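You operate a simulated robot arm through the tools that you are given. There is no shell and no other tool.

You are at the controls of a simulated robot arm. One attempt, no reset.

JOB
Swap the inox piece for the ALU one and log the old piece.
Fine: in the test block in the holder; shut its cover again; the old piece stays on the plate of the table scale.
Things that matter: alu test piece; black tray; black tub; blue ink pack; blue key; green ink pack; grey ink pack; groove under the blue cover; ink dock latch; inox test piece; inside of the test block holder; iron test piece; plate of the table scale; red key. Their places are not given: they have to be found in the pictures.

It is judged by the outcome, as a careful person would: the job done as asked, and still so three seconds after it is handed in. It fails if anything else is knocked over, pushed out of place, dropped, spilled or broken. A push-on lid holds only when it is set on centred and level and pressed home; a screw cap is set on level and turned clockwise until tight.

ROBOT AND FRAMES
A 6-joint arm with a fingered hand, fixed in place. Base frame: the origin is on the floor under the middle of its stand, x ahead of it, y to its left, z up; the work surface is at about z = 0.812. Lengths are in m, angles in rad, forces in N, time in s.
With the tool pointing down near the work surface it reaches from about 0.18 to 0.92 m from the base axis. Its first joint turns from -2.897 to 2.897 rad. Payload 5 kg.
Tool frame: the origin (TCP) lies between the finger pads and is the grasp point; the fingertips stand 0.037 m ahead of it; z points along the fingers, y is the line along which they close. The gripper opens to 0.124 m; its body begins 0.043 m behind the TCP. The gripper is a hand of 3 fingers: y runs from the thumb to the fingers, the wrist lies at [-0.021, -0.125, -0.215] in the tool frame, and closing takes about 1.5 s.
Orientation is told as [roll, pitch, yaw] about the base's x, y, z axes, in that order, counted from this pose: with the fingers straight down and the wrist toward the robot, the tool's x, y and z point along [0, 1, 0], [1, 0, 0] and [0, 0, -1] of the base frame.

CONTROLS
- The arm moves only by the tool servo_tool. Its argument "motion" is a list of rows, each an object (a shift or turn left out is 0, a gripper value left out holds the last) with "linear": the shift along the tool's x, y, z in units of 50 mm (1.0 is 50 mm), a list of three; "dr": the turn, a rotation vector about the tool's x, y, z in units of 6 degrees (1.0 is 6 degrees), a list of three. In form: [{"linear": [tx, ty, tz], "dr": [ax, ay, az]}, ...]. A call has 1 to 20 rows; each row shifts and turns the commanded pose from where the row before left it, along the tool's axes as they then stand. "gripper" is the finger opening in cm, from 0 to 12.4, set as the call begins (left out, the last holds). A call with a number of a shift or a turn outside -1 to 1 is refused whole. Each row takes 0.2 s and may step no farther than 0.05 m and 0.15 rad from the row before; otherwise, or with a gripper value out of range, the whole call is refused. Where a pose cannot be reached the arm comes as near as it can. A force on the tool above 90 N (or 10 N above the force at the start of the call, whichever is more), or a blocked arm, ends the call early, and 0.2 s more pass. The fingers move at their own pace (about 0.072 m/s each) and stop on an object; they squeeze with about 27 N. The grip force told is the motor's: it shows also when the fingers shut on nothing. Time passes only in rows, and 0.2 s behind the last, so rows that do not move let the fingers close. It gives the time, the measured TCP pose, the force on the tool (base axes), the opening and the grip force at its end, in the units of the frame above (readings bear some noise), with the torque about the TCP (base axes, N m) and any sound that the robot's microphone picked up, and new pictures: "pictures" is both (left out), scene, wrist or none.
- Cameras (640 x 400 px; columns grow to the right, rows downward): "scene" is fixed at [0.4007, 0.5012, 1.5443]; the picture's right is [-0.86, -0.51, 0.00], its down [-0.44, 0.73, -0.52] and it looks along [0.27, -0.44, -0.86] (base axes); focal length 325 px, centre (320, 200). "wrist" rides on the gripper at [0.072, -0.104, -0.154] in the tool frame; the picture's right is [-0.83, 0.26, -0.49], its down [-0.51, -0.72, 0.47] and it looks along [-0.23, 0.64, 0.73] (tool axes); focal length 243 px, centre (320, 200).
- curl_fingers(index, middle, thumb_bend, thumb_turn): sets how far each is bent, from 0 (flat) to 100 (curled in); at 30 the hand is open as for a grip, at 70 the pads meet at the TCP. One left out holds its place. A second passes; each finger stops where it meets its share of the squeeze, and holds until it gets a number again. A gripper value or a shape takes the hand back. It gives what a move gives, with no picture; readings hold the bend of each and the force on the fingers (four entries, about 0 where the hand has none), thumb and palm. thumb_turn goes from beside the hand (0) to across from the fingers (100), as for a grip.
- preshape(shape): the hand has 3 fingers and takes this shape, open, in about a second: jaw (thumb against the fingers, like two jaws); tri (thumb and two fingers); tip (a fingertip pinch); poke (one finger out to press); point (the index stretched); flat (the hand flat); cup (the hand cupped); fist (a fist). The gripper value then closes the fingers along that shape, each until it touches; the sizes above hold for jaw. It gives what a move gives, with no picture.
- pixel_to_xyz(camera, pixels): for up to 12 pixels [column, row] of the newest picture of that camera ("zoom" is the newest enlarged one), the place [x, y, z] in the base frame of the surface seen there, good to about 0.002 m. It takes no simulated time.
- zoom(camera, box): a new picture of the part [left, top, right, bottom] of that camera's present view, enlarged. It takes no simulated time.
- hand_in(): hands the job in; it is judged then, once.

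Leave the gripper open and the arm clear of the work at the hand-in unless told otherwise.

The tools are called after ">>>" by a JSON object that holds its "method" and its "body". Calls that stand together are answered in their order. servo_tool: Moves the arm, as the interface text tells. Its arguments: {"type":"object","properties":{"motion":{"type":"array","items":{"type":"object","properties":{"linear":{"type":"array","items":{"type":"number"}},"dr":{"type":"array","items":{"type":"number"}}}}},"gripper":{"type":"number"},"pictures":{"type":"string","enum":["both","scene","wrist","none"]}},"required":["motion"]} The other tools are called the same way: preshape (shape) gives the hand a shape; curl_fingers (index, middle, thumb_bend, thumb_turn) moves the fingers one by one; pixel_to_xyz (camera, pixels) gives the place of the surface under pixels of a picture; zoom (camera, box) takes an enlarged picture of a part of a camera's view; hand_in () hands the job in.

At the start:

```text
time: 0.0
tool_pos: [0.7081, 0.2277, 1.1661]
tcp_rot: [-0.001, 0.0, 0.0]
contact_force: [-1.5, -0.7, 0.0]
torque: [-0.02, -0.02, -0.01]
gripper_width: 0.1238
grip_force: 0.0
shape: jaw
bend: [30.0, 30.0, 30.0, 98.0]
finger forces: [0.0, 0.0, 0.0, 0.0, 0.0, 0.0]
```

scene: 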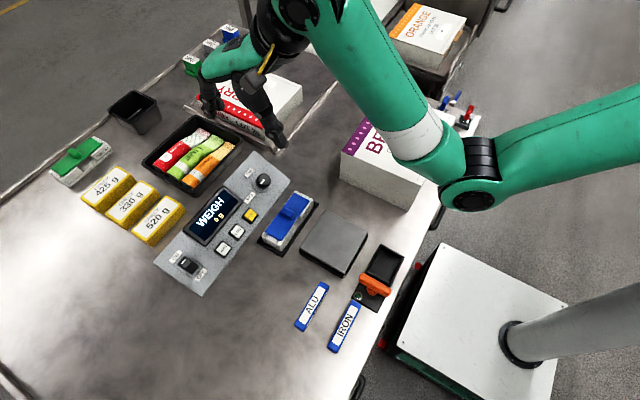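
wrist: 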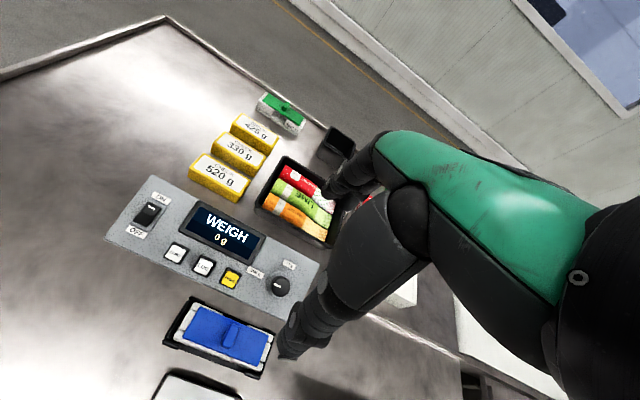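

I see a weighing console, a blue-covered holder near (288,222), a grey plate near (335,242), ALU and IRON pieces near (312,306) and (345,326), and a small black box with an orange latch near (380,275). I'll zoom in on these to look closer.

>>> {"method": "zoom", "body": {"camera": "scene", "box": [240, 180, 420, 360]}}

>>> {"method": "zoom", "body": {"camera": "scene", "box": [40, 80, 320, 300]}}

>>> {"method": "zoom", "body": {"camera": "wrist", "box": [90, 160, 330, 400]}}

>>> {"method": "zoom", "body": {"camera": "scene", "box": [160, 0, 480, 200]}}

```text
2.22 times, centred on (330, 270) of scene
```

zoom: 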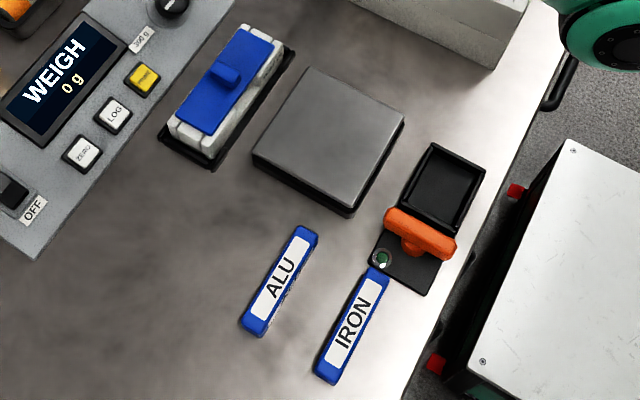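

```text
1.82 times, centred on (180, 190) of scene
```

zoom: 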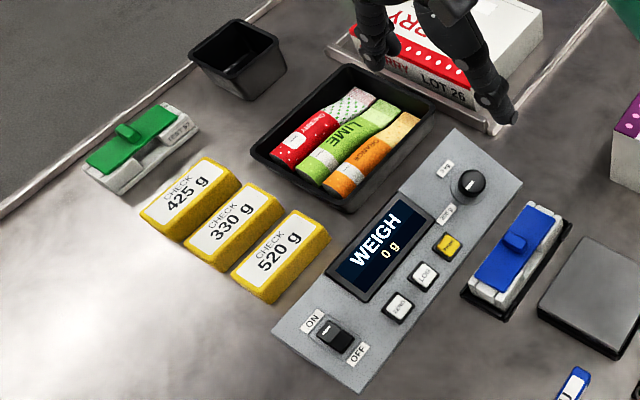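

```text
1.67 times, centred on (210, 280) of wrist
```

zoom: 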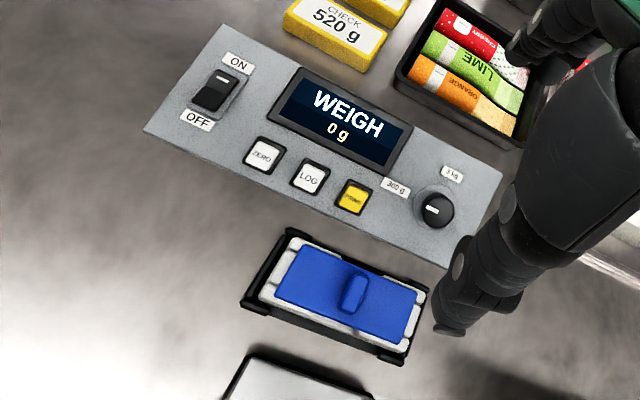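

```text
2.00 times, centred on (320, 100) of scene
```

zoom: 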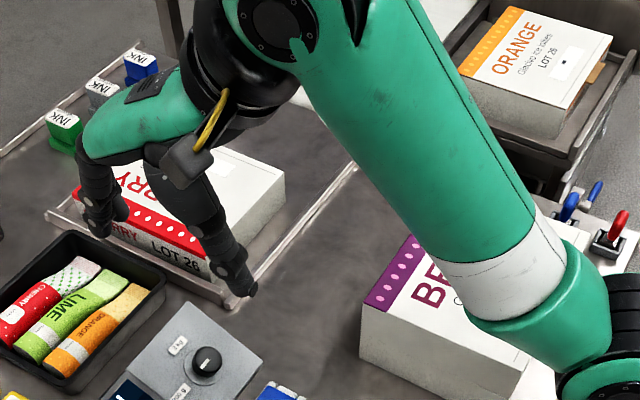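

The green-covered block at (80,160) has a label that I need to read. I'll zoom in hard on it and on the blue one, then get 3D points.

>>> {"method": "zoom", "body": {"camera": "scene", "box": [45, 130, 125, 190]}}

>>> {"method": "zoom", "body": {"camera": "scene", "box": [250, 185, 330, 260]}}

>>> {"method": "zoom", "body": {"camera": "wrist", "box": [240, 80, 330, 140]}}

>>> {"method": "zoom", "body": {"camera": "scene", "box": [340, 230, 420, 320]}}

>>> {"method": "zoom", "body": {"camera": "scene", "box": [150, 165, 290, 300]}}

```text
6.67 times, centred on (85, 160) of scene
```

zoom: 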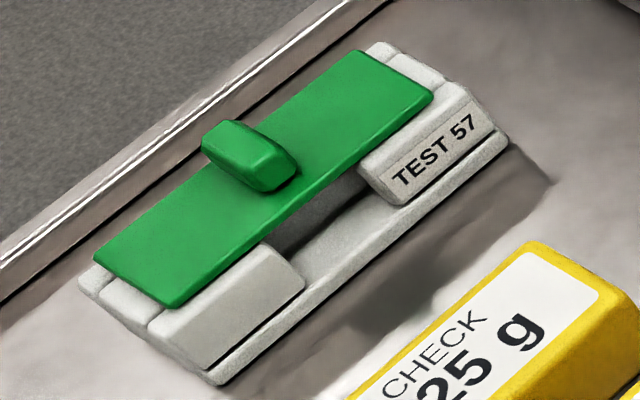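

```text
5.33 times, centred on (290, 222) of scene
```

zoom: 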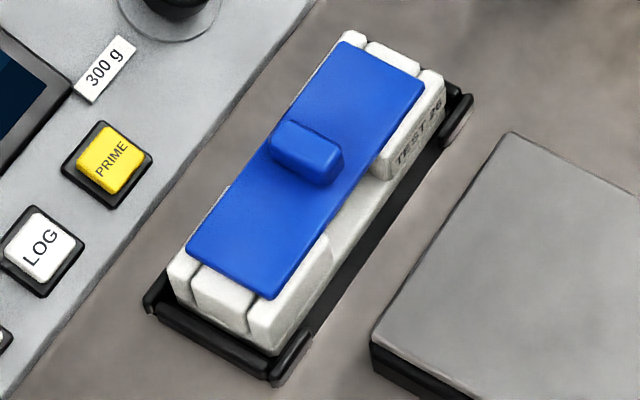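

```text
6.67 times, centred on (285, 110) of wrist
```

zoom: 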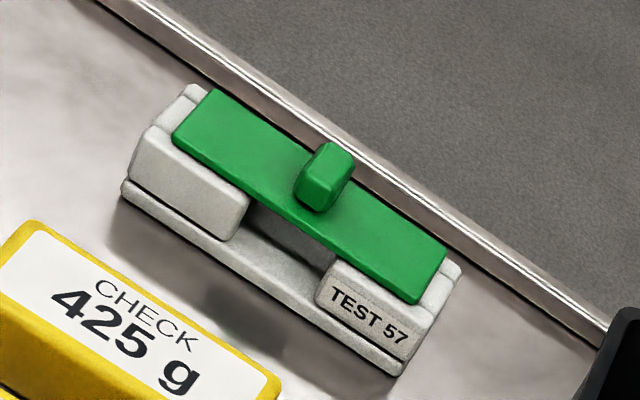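

```text
4.44 times, centred on (380, 275) of scene
```

zoom: 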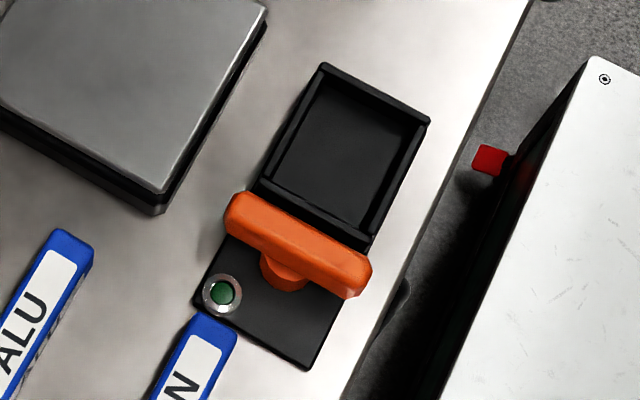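

```text
2.96 times, centred on (220, 232) of scene
```

zoom: 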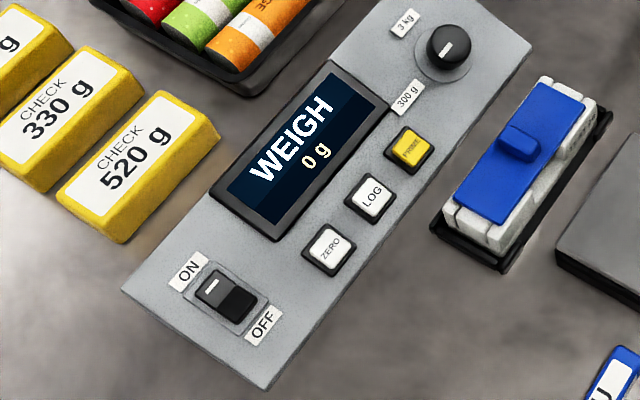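

Next I'll read the knob pointer and the levers at the right, and locate the key surfaces in 3D.

>>> {"method": "zoom", "body": {"camera": "scene", "box": [235, 160, 295, 210]}}

>>> {"method": "zoom", "body": {"camera": "scene", "box": [420, 80, 500, 150]}}

>>> {"method": "zoom", "body": {"camera": "wrist", "box": [240, 240, 310, 310]}}

>>> {"method": "pixel_to_xyz", "body": {"camera": "scene", "pixels": [[300, 200], [278, 238], [291, 212], [320, 286], [304, 327], [312, 306], [353, 303], [334, 349], [335, 243], [316, 300], [235, 233], [264, 180]]}}

>>> {"method": "pixel_to_xyz", "body": {"camera": "scene", "pixels": [[290, 290], [330, 215], [368, 238], [344, 275], [301, 251], [377, 285], [385, 262], [361, 303], [380, 150], [350, 160], [280, 160], [308, 226]]}}

```text
8.00 times, centred on (265, 185) of scene
```

zoom: 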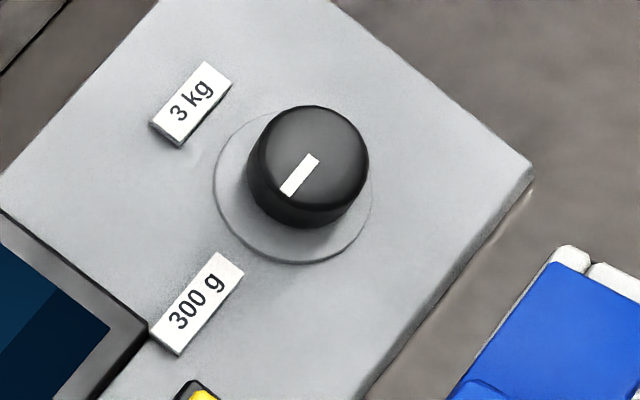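

```text
5.71 times, centred on (460, 115) of scene
```

zoom: 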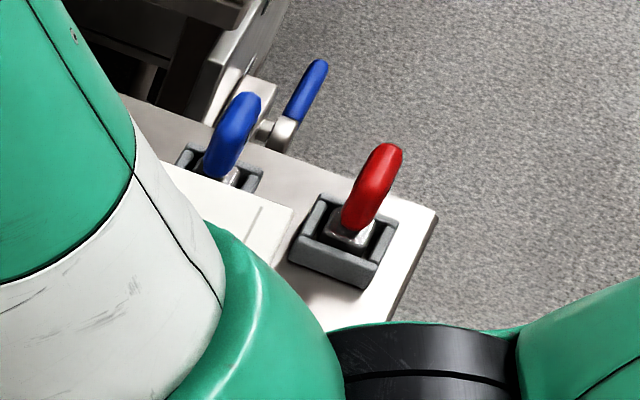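

```text
5.71 times, centred on (275, 275) of wrist
```

zoom: 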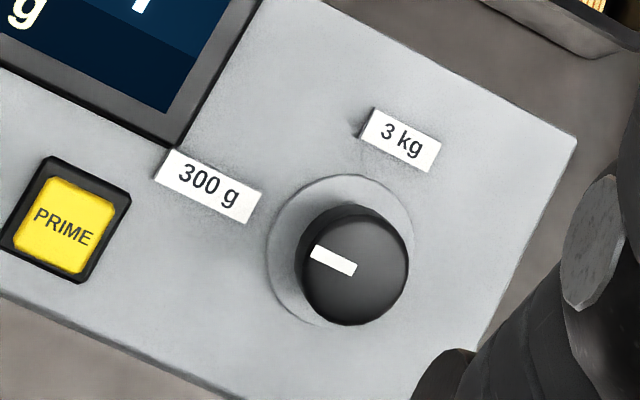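

```text
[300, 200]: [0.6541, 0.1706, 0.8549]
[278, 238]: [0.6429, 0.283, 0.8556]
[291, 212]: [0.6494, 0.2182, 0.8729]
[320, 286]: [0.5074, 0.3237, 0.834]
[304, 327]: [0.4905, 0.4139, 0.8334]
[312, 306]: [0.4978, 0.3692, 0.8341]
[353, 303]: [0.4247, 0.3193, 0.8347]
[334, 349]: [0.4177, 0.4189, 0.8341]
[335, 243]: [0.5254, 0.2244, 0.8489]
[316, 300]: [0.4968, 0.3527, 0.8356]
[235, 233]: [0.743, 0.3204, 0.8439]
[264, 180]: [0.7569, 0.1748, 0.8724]
```

```text
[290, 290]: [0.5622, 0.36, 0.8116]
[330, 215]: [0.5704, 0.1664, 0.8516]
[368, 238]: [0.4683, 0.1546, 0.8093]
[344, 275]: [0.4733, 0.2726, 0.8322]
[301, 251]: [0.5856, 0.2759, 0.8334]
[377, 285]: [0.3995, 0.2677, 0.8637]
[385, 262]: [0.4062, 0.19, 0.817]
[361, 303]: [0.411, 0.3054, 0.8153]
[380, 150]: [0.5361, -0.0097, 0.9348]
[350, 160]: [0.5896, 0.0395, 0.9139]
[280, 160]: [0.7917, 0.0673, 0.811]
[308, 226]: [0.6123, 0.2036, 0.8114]
```

The range knob points at 300 g and the scale reads 0 g. The blue block (TEST 26) lies about along y at x≈0.65, with its cover top at z≈0.855. Before moving in, I'll try the fingertip pinch shape up in the air, where nothing is close, and look at the hand.

>>> {"method": "preshape", "body": {"shape": "tip"}}

>>> {"method": "zoom", "body": {"camera": "scene", "box": [170, 0, 330, 160]}}

>>> {"method": "zoom", "body": {"camera": "wrist", "box": [240, 100, 560, 400]}}

```text
time: 0.9
tool_pos: [0.7084, 0.2287, 1.166]
tcp_rot: [-0.001, 0.0, 0.0]
contact_force: [0.4, 0.2, -0.1]
torque: [-0.01, -0.01, -0.04]
gripper_width: 0.1235
grip_force: 0.1
shape: tip
bend: [30.0, 98.0, 30.0, 98.0]
finger forces: [0.1, 0.0, 0.0, 0.0, 0.0, 0.0]
```

```text
2.50 times, centred on (250, 80) of scene
```

zoom: 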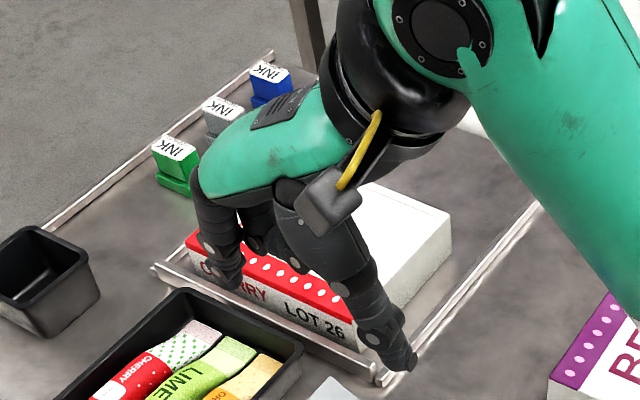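

```text
1.33 times, centred on (400, 250) of wrist
```

zoom: 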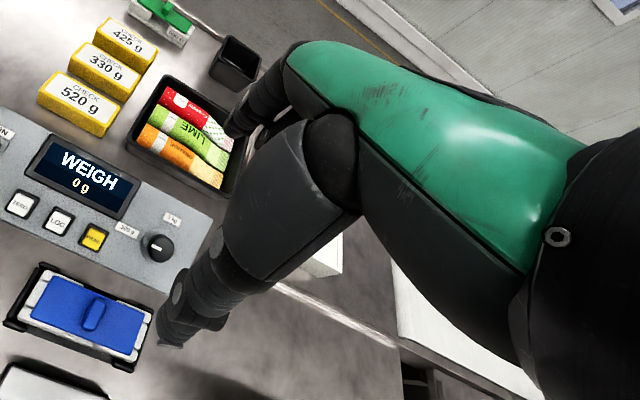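

In the tip shape, index and thumb oppose and the middle finger curls away. I'll close it in the air to see where the tips meet.

>>> {"method": "servo_tool", "body": {"motion": [{}, {}, {}, {}, {}, {}, {}, {}], "gripper": 0, "pictures": "both"}}

>>> {"method": "zoom", "body": {"camera": "scene", "box": [170, 0, 330, 160]}}

>>> {"method": "zoom", "body": {"camera": "wrist", "box": [240, 100, 560, 400]}}

```text
time: 2.7
tool_pos: [0.7087, 0.2287, 1.1657]
tcp_rot: [0.002, 0.001, 0.0]
contact_force: [-0.4, -0.2, 1.2]
torque: [0.02, 0.01, -0.02]
gripper_width: 0.0
grip_force: 26.7
shape: tip
bend: [70.0, 100.0, 59.0, 100.0]
finger forces: [0.0, 0.0, 0.1, 0.0, 0.0, 0.1]
```

scene: 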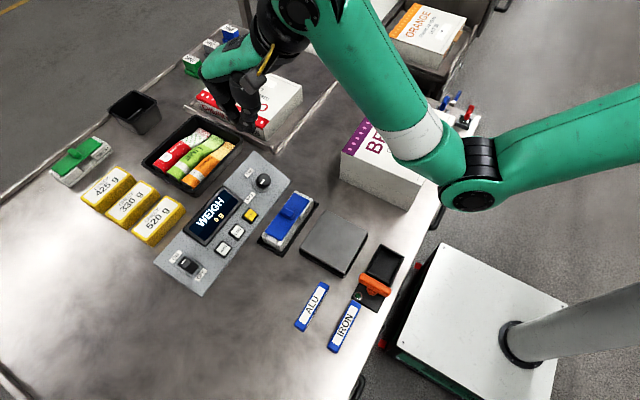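
wrist: 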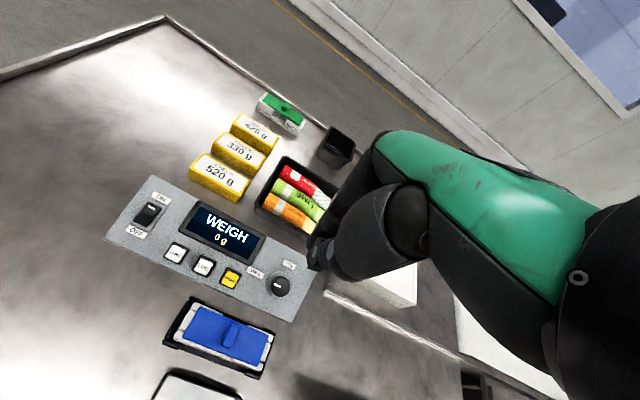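

```text
2.50 times, centred on (250, 80) of scene
```

zoom: 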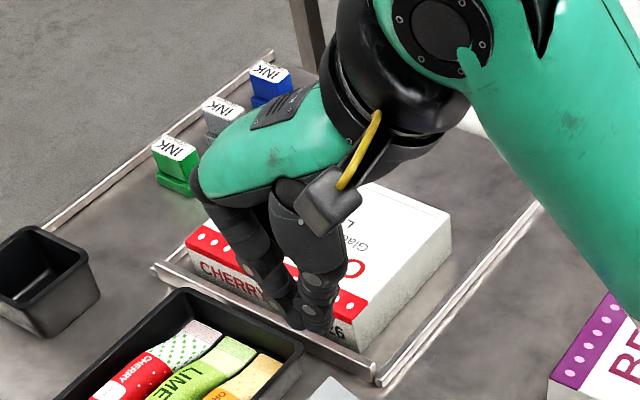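

```text
1.33 times, centred on (400, 250) of wrist
```

zoom: 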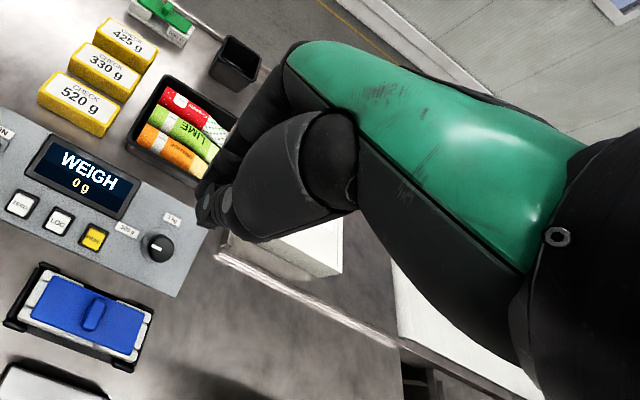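

I'll measure where the closed fingertips are compared with the TCP.

>>> {"method": "pixel_to_xyz", "body": {"camera": "scene", "pixels": [[246, 129], [239, 128], [250, 131], [248, 120], [236, 116], [252, 108], [254, 116], [230, 105]]}}

>>> {"method": "pixel_to_xyz", "body": {"camera": "wrist", "pixels": [[312, 264], [312, 240], [325, 270], [318, 268], [330, 215], [322, 245]]}}

>>> {"method": "zoom", "body": {"camera": "scene", "box": [210, 70, 274, 140]}}

>>> {"method": "zoom", "body": {"camera": "wrist", "box": [280, 180, 400, 290]}}

```text
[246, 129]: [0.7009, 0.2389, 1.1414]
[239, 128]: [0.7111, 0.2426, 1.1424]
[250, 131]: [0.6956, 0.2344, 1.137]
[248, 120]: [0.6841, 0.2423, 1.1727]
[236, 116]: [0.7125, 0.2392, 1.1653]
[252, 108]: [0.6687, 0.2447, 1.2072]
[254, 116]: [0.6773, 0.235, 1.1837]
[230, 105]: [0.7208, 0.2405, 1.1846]
```

```text
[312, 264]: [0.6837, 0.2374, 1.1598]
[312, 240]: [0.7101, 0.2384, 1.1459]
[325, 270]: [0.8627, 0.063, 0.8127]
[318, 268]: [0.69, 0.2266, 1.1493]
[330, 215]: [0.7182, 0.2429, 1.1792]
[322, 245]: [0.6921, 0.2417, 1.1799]
```

```text
5.71 times, centred on (242, 105) of scene
```

zoom: 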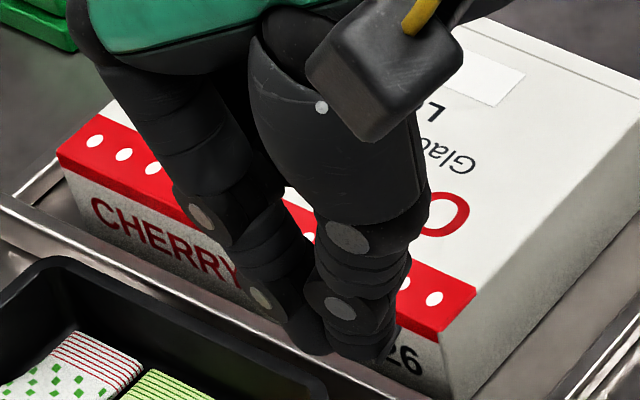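

```text
3.64 times, centred on (340, 235) of wrist
```

zoom: 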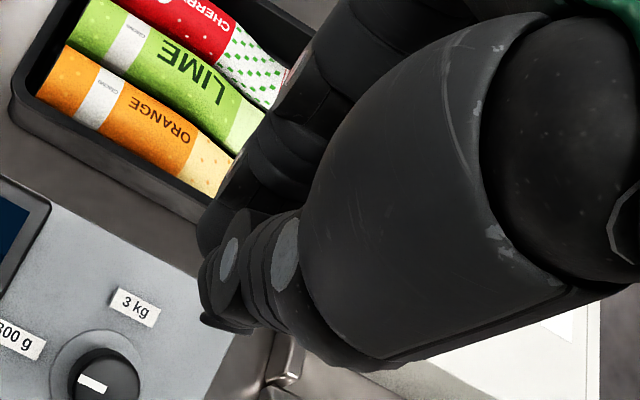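

Closed, the tips meet about 5 mm to the robot side of the TCP and reach about 35 mm below it. Now I'll move to (0.652, 0.138, 0.954), so that the wrist camera looks steeply down on the blue block, clear of the tall boxes.

>>> {"method": "servo_tool", "body": {"motion": [{"linear": [-0.3, -0.19, 0.7]}, {"linear": [-0.3, -0.19, 0.7]}, {"linear": [-0.3, -0.19, 0.7]}, {"linear": [-0.3, -0.19, 0.7]}, {"linear": [-0.3, -0.19, 0.7]}, {"linear": [-0.3, -0.19, 0.7]}, {}], "pictures": "both"}}

>>> {"method": "zoom", "body": {"camera": "wrist", "box": [110, 140, 310, 340]}}

```text
time: 4.3
tool_pos: [0.6516, 0.1388, 0.9552]
tcp_rot: [-0.001, 0.002, 0.0]
contact_force: [-0.3, 0.3, 0.0]
torque: [0.02, -0.02, -0.01]
gripper_width: 0.0
grip_force: 26.6
shape: tip
bend: [70.0, 100.0, 59.0, 100.0]
finger forces: [0.0, 0.0, 0.0, 0.0, 0.0, 0.0]
```

scene: 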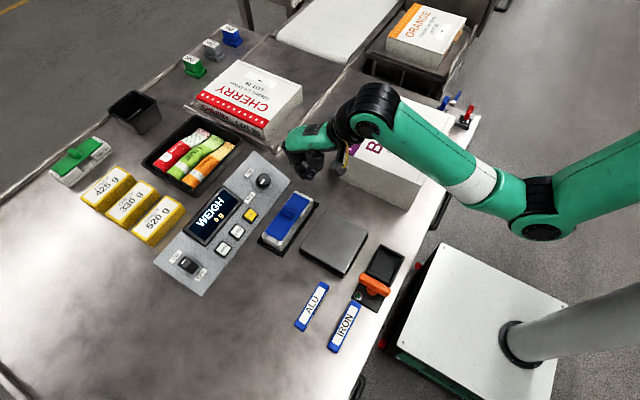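
wrist: 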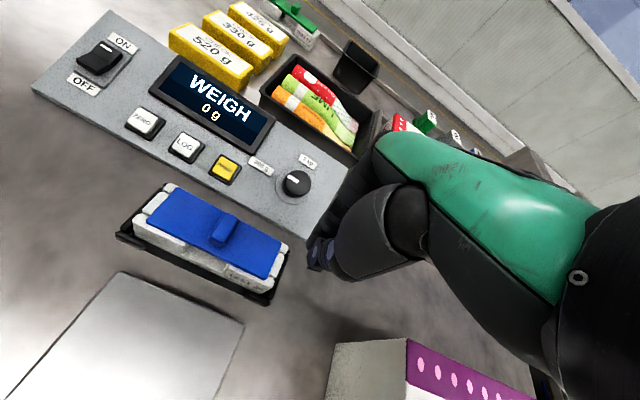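

```text
2.00 times, centred on (210, 240) of wrist
```

zoom: 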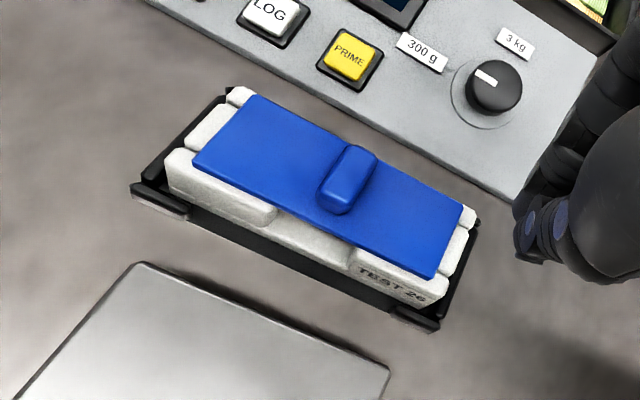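

I'll zoom in more on the block to see how the cover sits, and measure its parts.

>>> {"method": "zoom", "body": {"camera": "wrist", "box": [110, 180, 210, 260]}}

>>> {"method": "zoom", "body": {"camera": "wrist", "box": [200, 215, 300, 305]}}

>>> {"method": "pixel_to_xyz", "body": {"camera": "zoom", "pixels": [[320, 200], [100, 100]]}}

>>> {"method": "pixel_to_xyz", "body": {"camera": "wrist", "pixels": [[179, 189], [149, 222], [280, 247], [268, 277], [229, 215], [213, 242], [221, 228], [190, 215], [250, 255], [141, 212], [285, 258], [133, 229]]}}

>>> {"method": "pixel_to_xyz", "body": {"camera": "wrist", "pixels": [[170, 236], [210, 258], [245, 275], [198, 245], [160, 205], [275, 285], [123, 238], [265, 298], [290, 250], [168, 188], [185, 252], [225, 275]]}}

```text
5.00 times, centred on (160, 220) of wrist
```

zoom: 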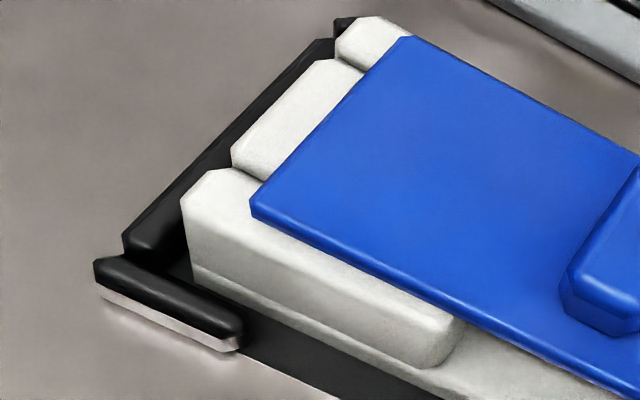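

```text
4.44 times, centred on (250, 260) of wrist
```

zoom: 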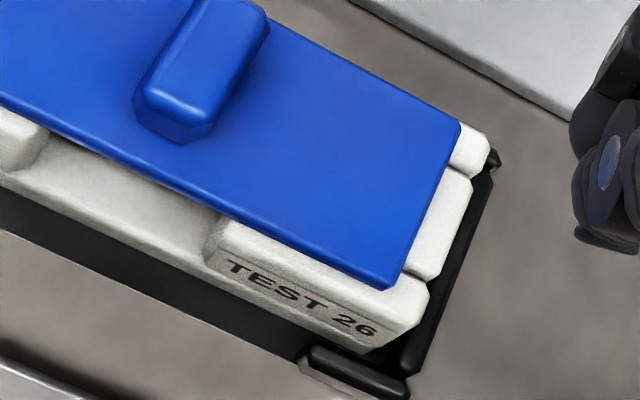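

```text
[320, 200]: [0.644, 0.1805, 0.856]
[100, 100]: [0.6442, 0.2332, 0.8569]
```

```text
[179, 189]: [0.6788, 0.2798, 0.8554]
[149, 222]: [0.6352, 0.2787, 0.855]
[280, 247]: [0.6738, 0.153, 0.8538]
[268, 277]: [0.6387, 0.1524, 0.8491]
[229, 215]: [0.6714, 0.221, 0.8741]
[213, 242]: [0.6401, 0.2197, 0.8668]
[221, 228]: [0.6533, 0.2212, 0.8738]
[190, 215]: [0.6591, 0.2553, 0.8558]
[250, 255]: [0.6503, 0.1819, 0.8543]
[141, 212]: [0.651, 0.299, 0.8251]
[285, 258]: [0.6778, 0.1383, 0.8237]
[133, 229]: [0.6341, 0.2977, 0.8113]
```

```text
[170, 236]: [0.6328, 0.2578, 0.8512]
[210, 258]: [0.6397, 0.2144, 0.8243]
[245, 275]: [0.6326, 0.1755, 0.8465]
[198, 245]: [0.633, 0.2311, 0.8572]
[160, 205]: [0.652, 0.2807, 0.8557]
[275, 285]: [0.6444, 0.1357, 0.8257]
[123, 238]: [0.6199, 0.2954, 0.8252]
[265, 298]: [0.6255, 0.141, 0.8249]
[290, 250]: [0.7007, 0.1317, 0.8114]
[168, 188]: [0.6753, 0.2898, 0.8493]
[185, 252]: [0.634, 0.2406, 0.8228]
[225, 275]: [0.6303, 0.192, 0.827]
```

The cover is a flat plate on top of the walls, about 0.040 by 0.128 m, centred near (0.657, 0.216). Its tab handle runs from about x 0.640 to 0.673 at y≈0.22, with its top at z≈0.874. The side walls have a gap at about y 0.19–0.24 for the fingers. Next I'll measure the console edge and the LOG button.

>>> {"method": "pixel_to_xyz", "body": {"camera": "wrist", "pixels": [[100, 125], [150, 155], [190, 175], [220, 192], [250, 208], [280, 225], [185, 146], [178, 151], [192, 142], [187, 158], [225, 168], [143, 122]]}}

>>> {"method": "zoom", "body": {"camera": "wrist", "box": [110, 90, 270, 200]}}

>>> {"method": "zoom", "body": {"camera": "scene", "box": [250, 185, 330, 260]}}

```text
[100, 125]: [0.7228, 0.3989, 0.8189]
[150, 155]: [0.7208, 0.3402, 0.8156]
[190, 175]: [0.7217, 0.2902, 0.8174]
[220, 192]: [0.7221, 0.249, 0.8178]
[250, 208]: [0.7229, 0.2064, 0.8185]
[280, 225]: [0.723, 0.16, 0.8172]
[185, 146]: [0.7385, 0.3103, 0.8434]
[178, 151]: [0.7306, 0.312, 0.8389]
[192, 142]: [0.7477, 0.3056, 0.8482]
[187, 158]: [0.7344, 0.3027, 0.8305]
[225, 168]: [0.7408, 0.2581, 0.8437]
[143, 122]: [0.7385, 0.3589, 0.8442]
```

```text
3.64 times, centred on (190, 145) of wrist
```

zoom: 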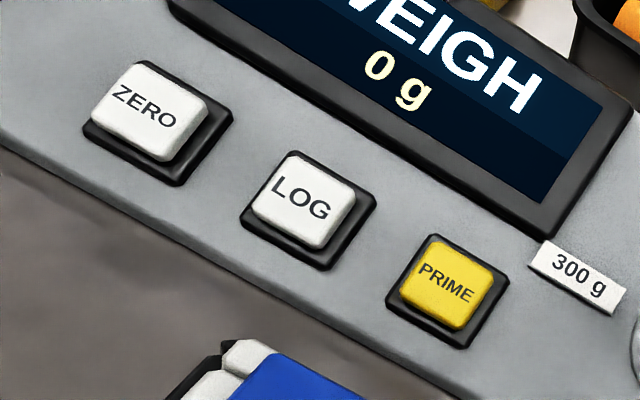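

```text
5.33 times, centred on (290, 222) of scene
```

zoom: 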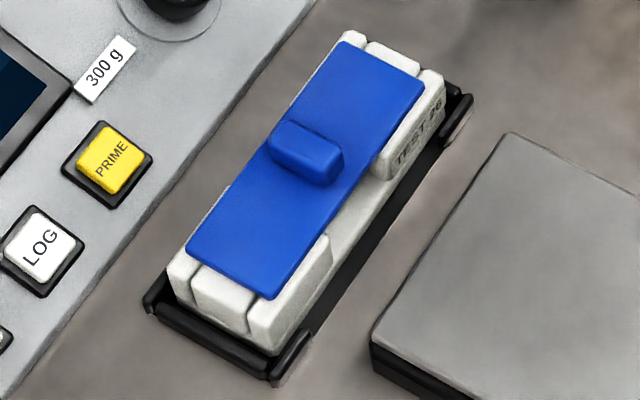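

The console's front edge is straight along y at x≈0.722, so the block and console line up with the base axes. The LOG cap is at about (0.739, 0.309, 0.844). I'll move over the cover tab with the fingers open 6 cm, still high, and check how index and thumb sit around it.

>>> {"method": "servo_tool", "body": {"motion": [{"linear": [0.53, 0.06, 0]}, {"linear": [0.53, 0.06, 0]}, {"linear": [0.54, 0.07, 0]}, {}, {}, {}], "gripper": 6, "pictures": "both"}}

>>> {"method": "zoom", "body": {"camera": "scene", "box": [230, 120, 350, 240]}}

>>> {"method": "zoom", "body": {"camera": "wrist", "box": [200, 150, 400, 320]}}

```text
time: 5.7
tool_pos: [0.6616, 0.2192, 0.9567]
tcp_rot: [0.001, 0.0, -0.001]
contact_force: [0.3, 0.2, -0.2]
torque: [-0.01, -0.02, 0.0]
gripper_width: 0.0594
grip_force: 0.1
shape: tip
bend: [73.0, 98.0, 70.0, 100.0]
finger forces: [0.0, 0.0, 0.0, 0.1, 0.0, 0.0]
```

scene: 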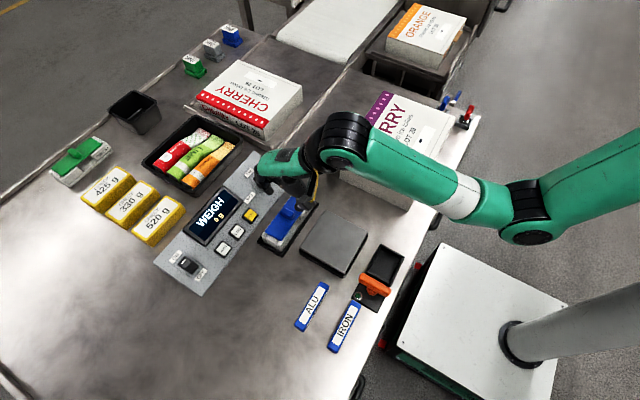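
wrist: 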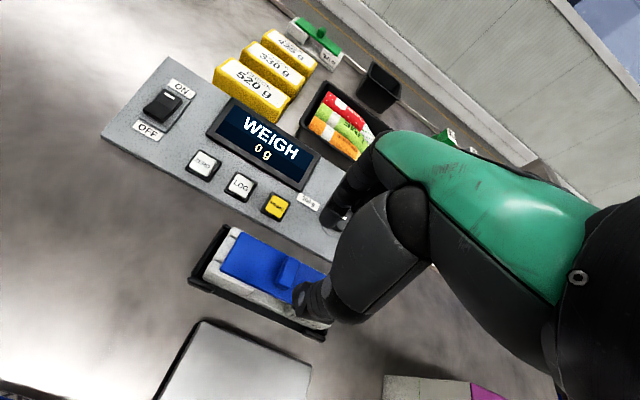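

```text
3.33 times, centred on (290, 180) of scene
```

zoom: 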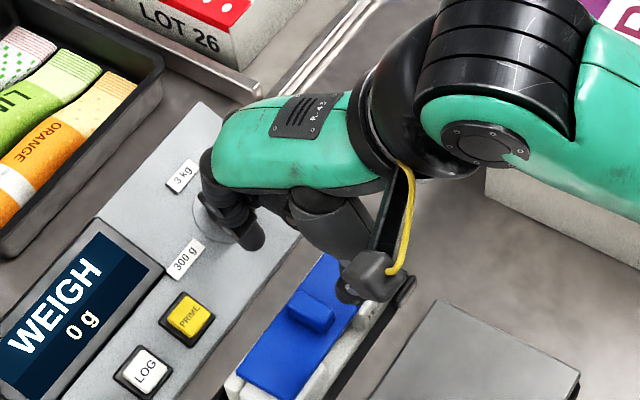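

```text
2.35 times, centred on (300, 235) of wrist
```

zoom: 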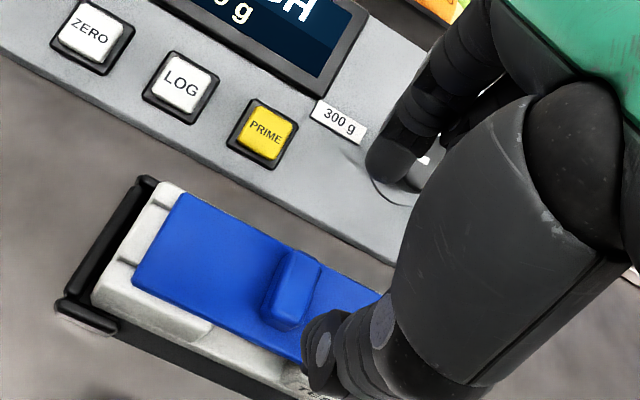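

I'll measure the fingertip positions at this opening.

>>> {"method": "pixel_to_xyz", "body": {"camera": "zoom", "pixels": [[315, 360], [322, 345], [340, 320], [375, 320], [380, 170], [395, 165], [410, 120], [385, 140], [315, 380], [405, 175]]}}

>>> {"method": "pixel_to_xyz", "body": {"camera": "scene", "pixels": [[262, 191], [268, 190], [260, 185], [297, 208], [296, 205], [300, 197], [305, 204]]}}

```text
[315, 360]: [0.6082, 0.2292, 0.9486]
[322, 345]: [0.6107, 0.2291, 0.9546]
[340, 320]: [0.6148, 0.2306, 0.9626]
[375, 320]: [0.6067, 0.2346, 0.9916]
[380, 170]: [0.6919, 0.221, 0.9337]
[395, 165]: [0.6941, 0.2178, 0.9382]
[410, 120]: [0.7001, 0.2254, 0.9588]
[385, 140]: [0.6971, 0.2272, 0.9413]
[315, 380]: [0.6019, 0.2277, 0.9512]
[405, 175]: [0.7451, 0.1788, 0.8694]
```

```text
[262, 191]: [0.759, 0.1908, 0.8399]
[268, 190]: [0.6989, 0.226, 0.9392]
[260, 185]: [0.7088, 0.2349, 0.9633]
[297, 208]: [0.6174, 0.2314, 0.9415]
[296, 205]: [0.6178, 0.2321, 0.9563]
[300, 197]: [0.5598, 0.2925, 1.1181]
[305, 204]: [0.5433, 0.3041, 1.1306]
```

The pinch centre sits about 5 mm on the robot side of the TCP, at x≈0.656, in line with the tab. I'll check the tab's width in y and its centre.

>>> {"method": "pixel_to_xyz", "body": {"camera": "zoom", "pixels": [[276, 270], [283, 265], [310, 280], [318, 275], [295, 270], [285, 300], [268, 310], [290, 325], [300, 250], [285, 250], [316, 262], [265, 290]]}}

>>> {"method": "zoom", "body": {"camera": "wrist", "box": [260, 230, 320, 310]}}

```text
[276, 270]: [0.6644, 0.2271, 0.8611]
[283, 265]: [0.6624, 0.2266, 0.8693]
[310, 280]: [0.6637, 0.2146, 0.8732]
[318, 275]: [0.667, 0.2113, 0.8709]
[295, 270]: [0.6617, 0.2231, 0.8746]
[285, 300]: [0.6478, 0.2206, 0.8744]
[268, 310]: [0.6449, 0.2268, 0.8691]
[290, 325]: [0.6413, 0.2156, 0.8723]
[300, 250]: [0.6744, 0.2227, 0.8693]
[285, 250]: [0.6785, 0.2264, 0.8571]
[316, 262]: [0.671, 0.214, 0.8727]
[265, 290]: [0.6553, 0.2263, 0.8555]
```

```text
5.00 times, centred on (290, 270) of wrist
```

zoom: 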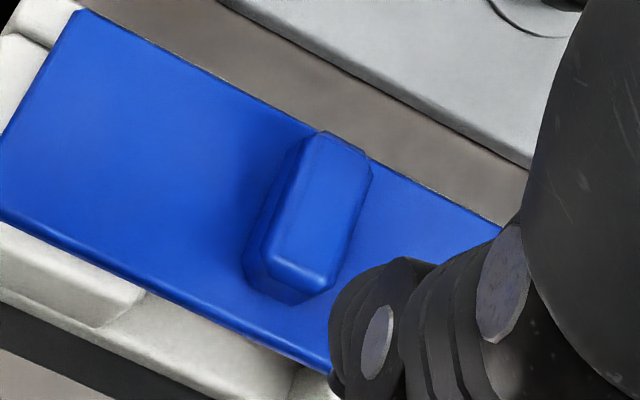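

The tab is about 0.035 m long in x and 0.016 m wide in y, centred at (0.657, 0.219). I'll go straight down to TCP z≈0.895 with the fingers still open, watching for contact.

>>> {"method": "servo_tool", "body": {"motion": [{"linear": [0, 0, 0.3]}, {"linear": [0, 0, 0.3]}, {"linear": [0, 0, 0.3]}, {"linear": [0, 0, 0.33]}, {}], "gripper": 6, "pictures": "both"}}

>>> {"method": "zoom", "body": {"camera": "wrist", "box": [240, 190, 380, 320]}}

>>> {"method": "zoom", "body": {"camera": "scene", "box": [240, 150, 340, 250]}}

```text
time: 6.9
tool_pos: [0.6597, 0.2194, 0.8946]
tcp_rot: [0.001, 0.0, 0.002]
contact_force: [-0.5, 0.3, -0.3]
torque: [-0.01, 0.03, -0.01]
gripper_width: 0.0597
grip_force: 0.1
shape: tip
bend: [73.0, 98.0, 70.0, 100.0]
finger forces: [0.0, 0.0, 0.0, 0.0, 0.1, 0.0]
```

scene: 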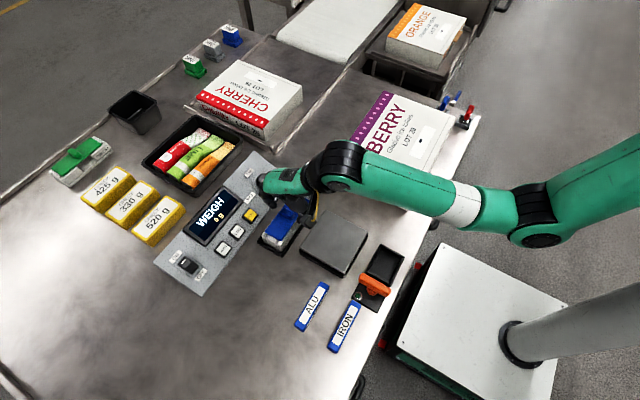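
wrist: 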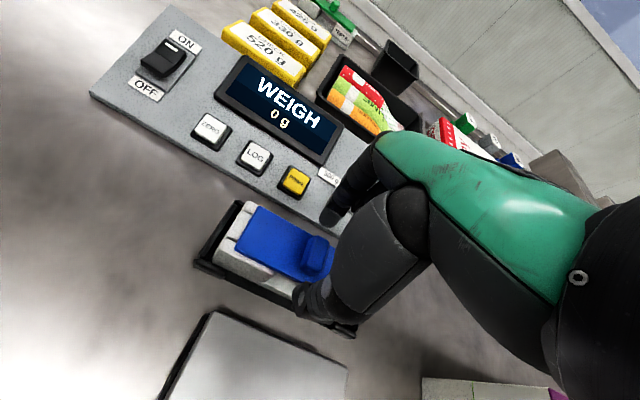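

```text
3.08 times, centred on (310, 255) of wrist
```

zoom: 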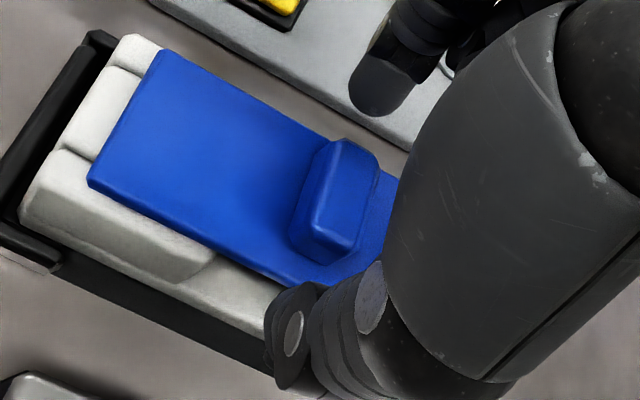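

```text
4.00 times, centred on (290, 200) of scene
```

zoom: 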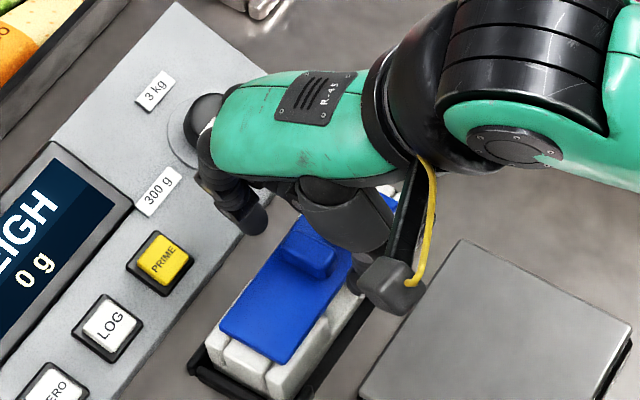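

The fingers straddle the tab with no contact force. I'll close on it and read the opening.

>>> {"method": "servo_tool", "body": {"motion": [{}, {}, {}, {}, {}, {}], "gripper": 0, "pictures": "both"}}

>>> {"method": "zoom", "body": {"camera": "wrist", "box": [240, 190, 380, 320]}}

>>> {"method": "zoom", "body": {"camera": "scene", "box": [240, 150, 340, 250]}}

```text
time: 8.3
tool_pos: [0.6608, 0.2191, 0.8944]
tcp_rot: [0.001, 0.002, 0.001]
contact_force: [-0.6, -0.4, -0.3]
torque: [0.01, -0.04, -0.03]
gripper_width: 0.0286
grip_force: 27.1
shape: tip
bend: [72.0, 100.0, 74.0, 100.0]
finger forces: [23.8, 0.1, 0.0, 0.1, 23.9, 0.0]
```

scene: 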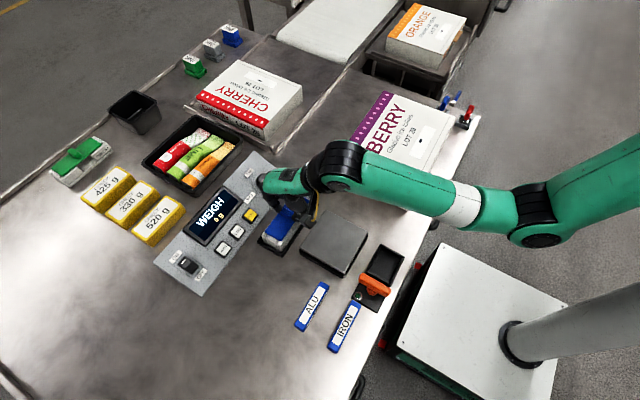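
wrist: 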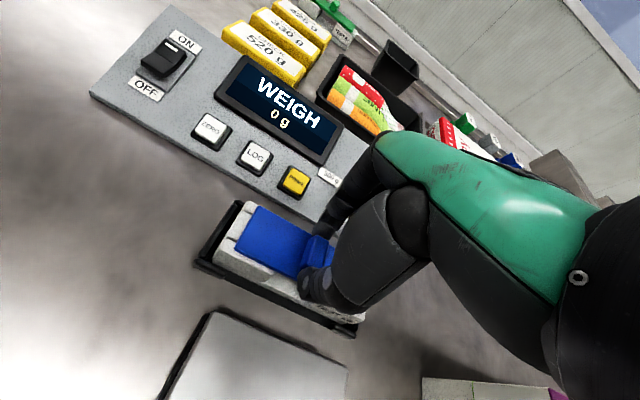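

```text
3.08 times, centred on (310, 255) of wrist
```

zoom: 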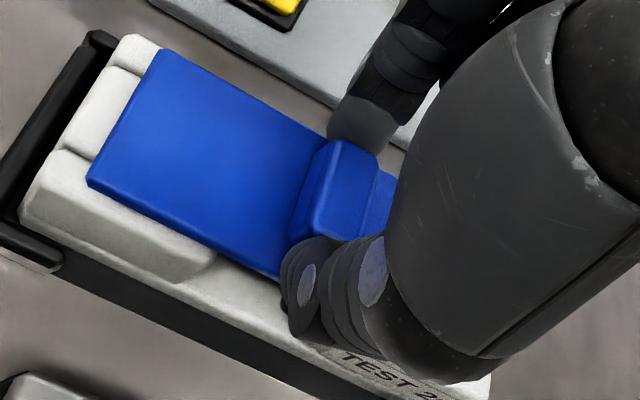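

```text
4.00 times, centred on (290, 200) of scene
```

zoom: 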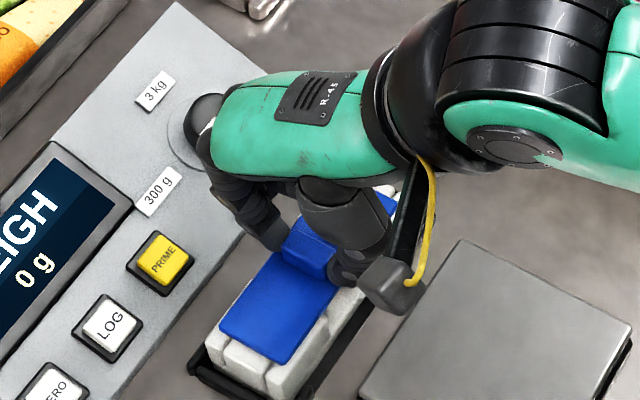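

The tab is held with about 24 N on thumb and index at an opening of 28.6 mm, and nothing has shifted. I'll lift just 10 mm first, to see whether the cover comes up by itself or drags the block.

>>> {"method": "servo_tool", "body": {"motion": [{"linear": [0, 0, -0.1]}, {"linear": [0, 0, -0.1]}, {}], "pictures": "both"}}

>>> {"method": "zoom", "body": {"camera": "wrist", "box": [190, 190, 370, 350]}}

>>> {"method": "zoom", "body": {"camera": "scene", "box": [240, 150, 340, 250]}}

```text
time: 9.1
tool_pos: [0.6609, 0.2185, 0.9052]
tcp_rot: [-0.002, 0.0, 0.0]
contact_force: [0.5, -0.5, -4.8]
torque: [0.0, 0.0, 0.01]
gripper_width: 0.0284
grip_force: 27.0
shape: tip
bend: [72.0, 100.0, 74.0, 100.0]
finger forces: [24.1, 0.0, 0.0, 0.0, 24.2, 0.0]
```

scene: 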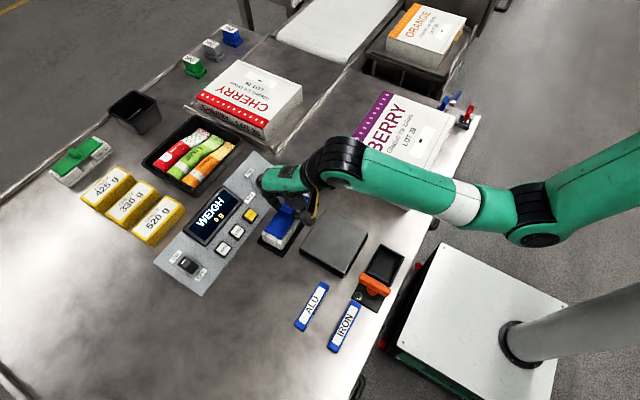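
wrist: 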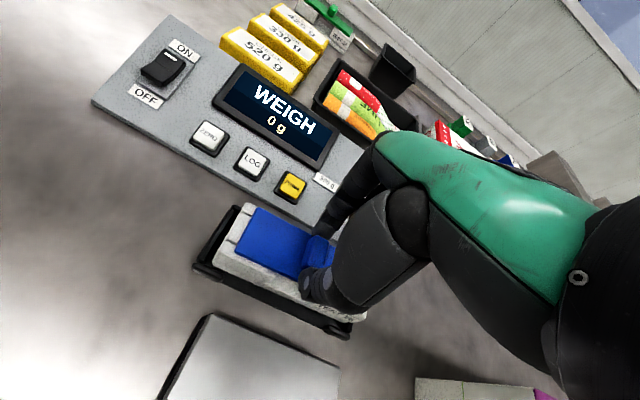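

```text
2.50 times, centred on (280, 270) of wrist
```

zoom: 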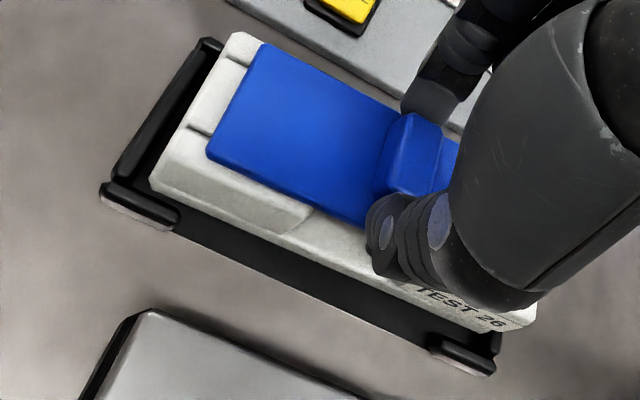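

```text
4.00 times, centred on (290, 200) of scene
```

zoom: 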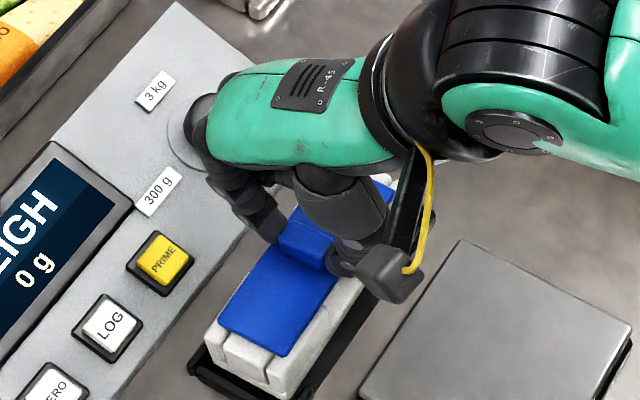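

The whole block came up with the cover (4.8 N of weight), so the cover is captive and must slide along its groove rather than lift. I'll lower the block straight back into the holder.

>>> {"method": "servo_tool", "body": {"motion": [{"linear": [0, 0, 0.05]}, {"linear": [0, 0, 0.05]}, {"linear": [0, 0, 0.05]}, {"linear": [0, 0, 0.05]}, {}], "pictures": "both"}}

>>> {"method": "zoom", "body": {"camera": "wrist", "box": [190, 190, 370, 350]}}

>>> {"method": "zoom", "body": {"camera": "scene", "box": [240, 150, 340, 250]}}

```text
time: 10.3
tool_pos: [0.6612, 0.2194, 0.8944]
tcp_rot: [0.0, 0.0, 0.0]
contact_force: [-1.1, 0.3, -1.5]
torque: [-0.02, 0.0, 0.0]
gripper_width: 0.0283
grip_force: 27.5
shape: tip
bend: [72.0, 100.0, 74.0, 100.0]
finger forces: [24.1, 0.1, 0.0, 0.0, 25.0, 0.1]
```

scene: 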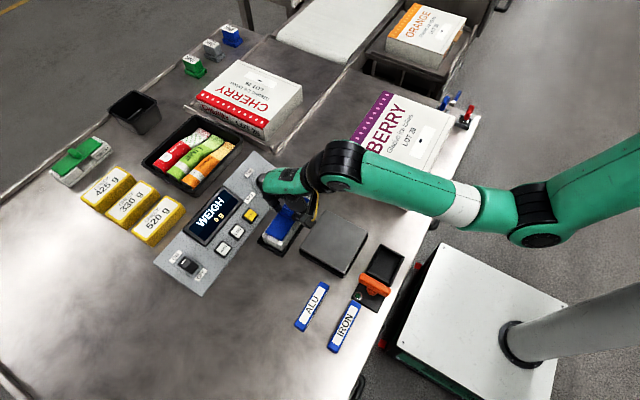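
wrist: 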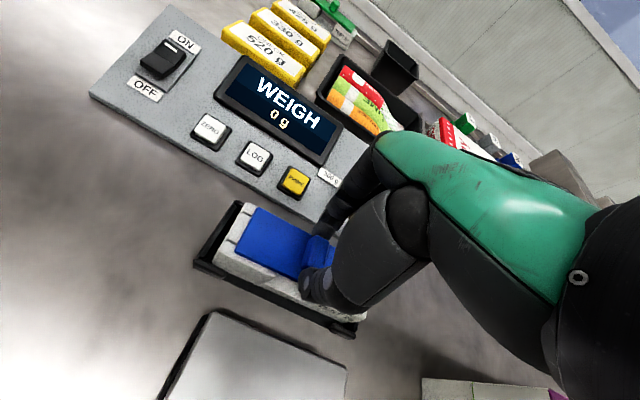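

```text
2.50 times, centred on (280, 270) of wrist
```

zoom: 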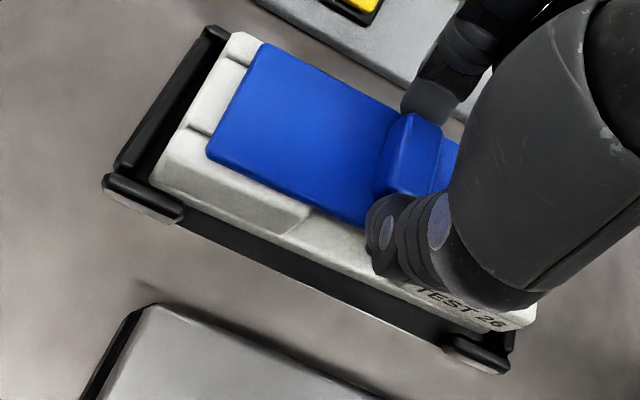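

```text
4.00 times, centred on (290, 200) of scene
```

zoom: 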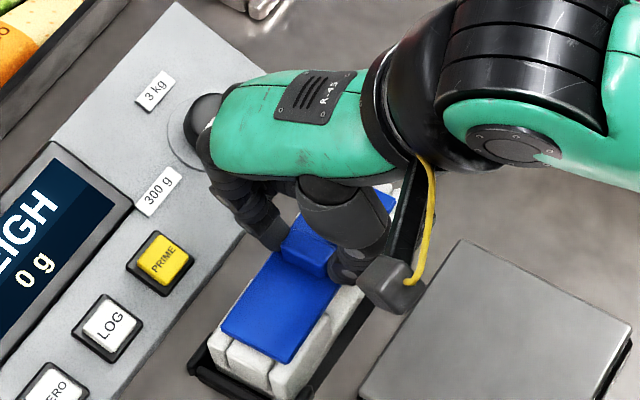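

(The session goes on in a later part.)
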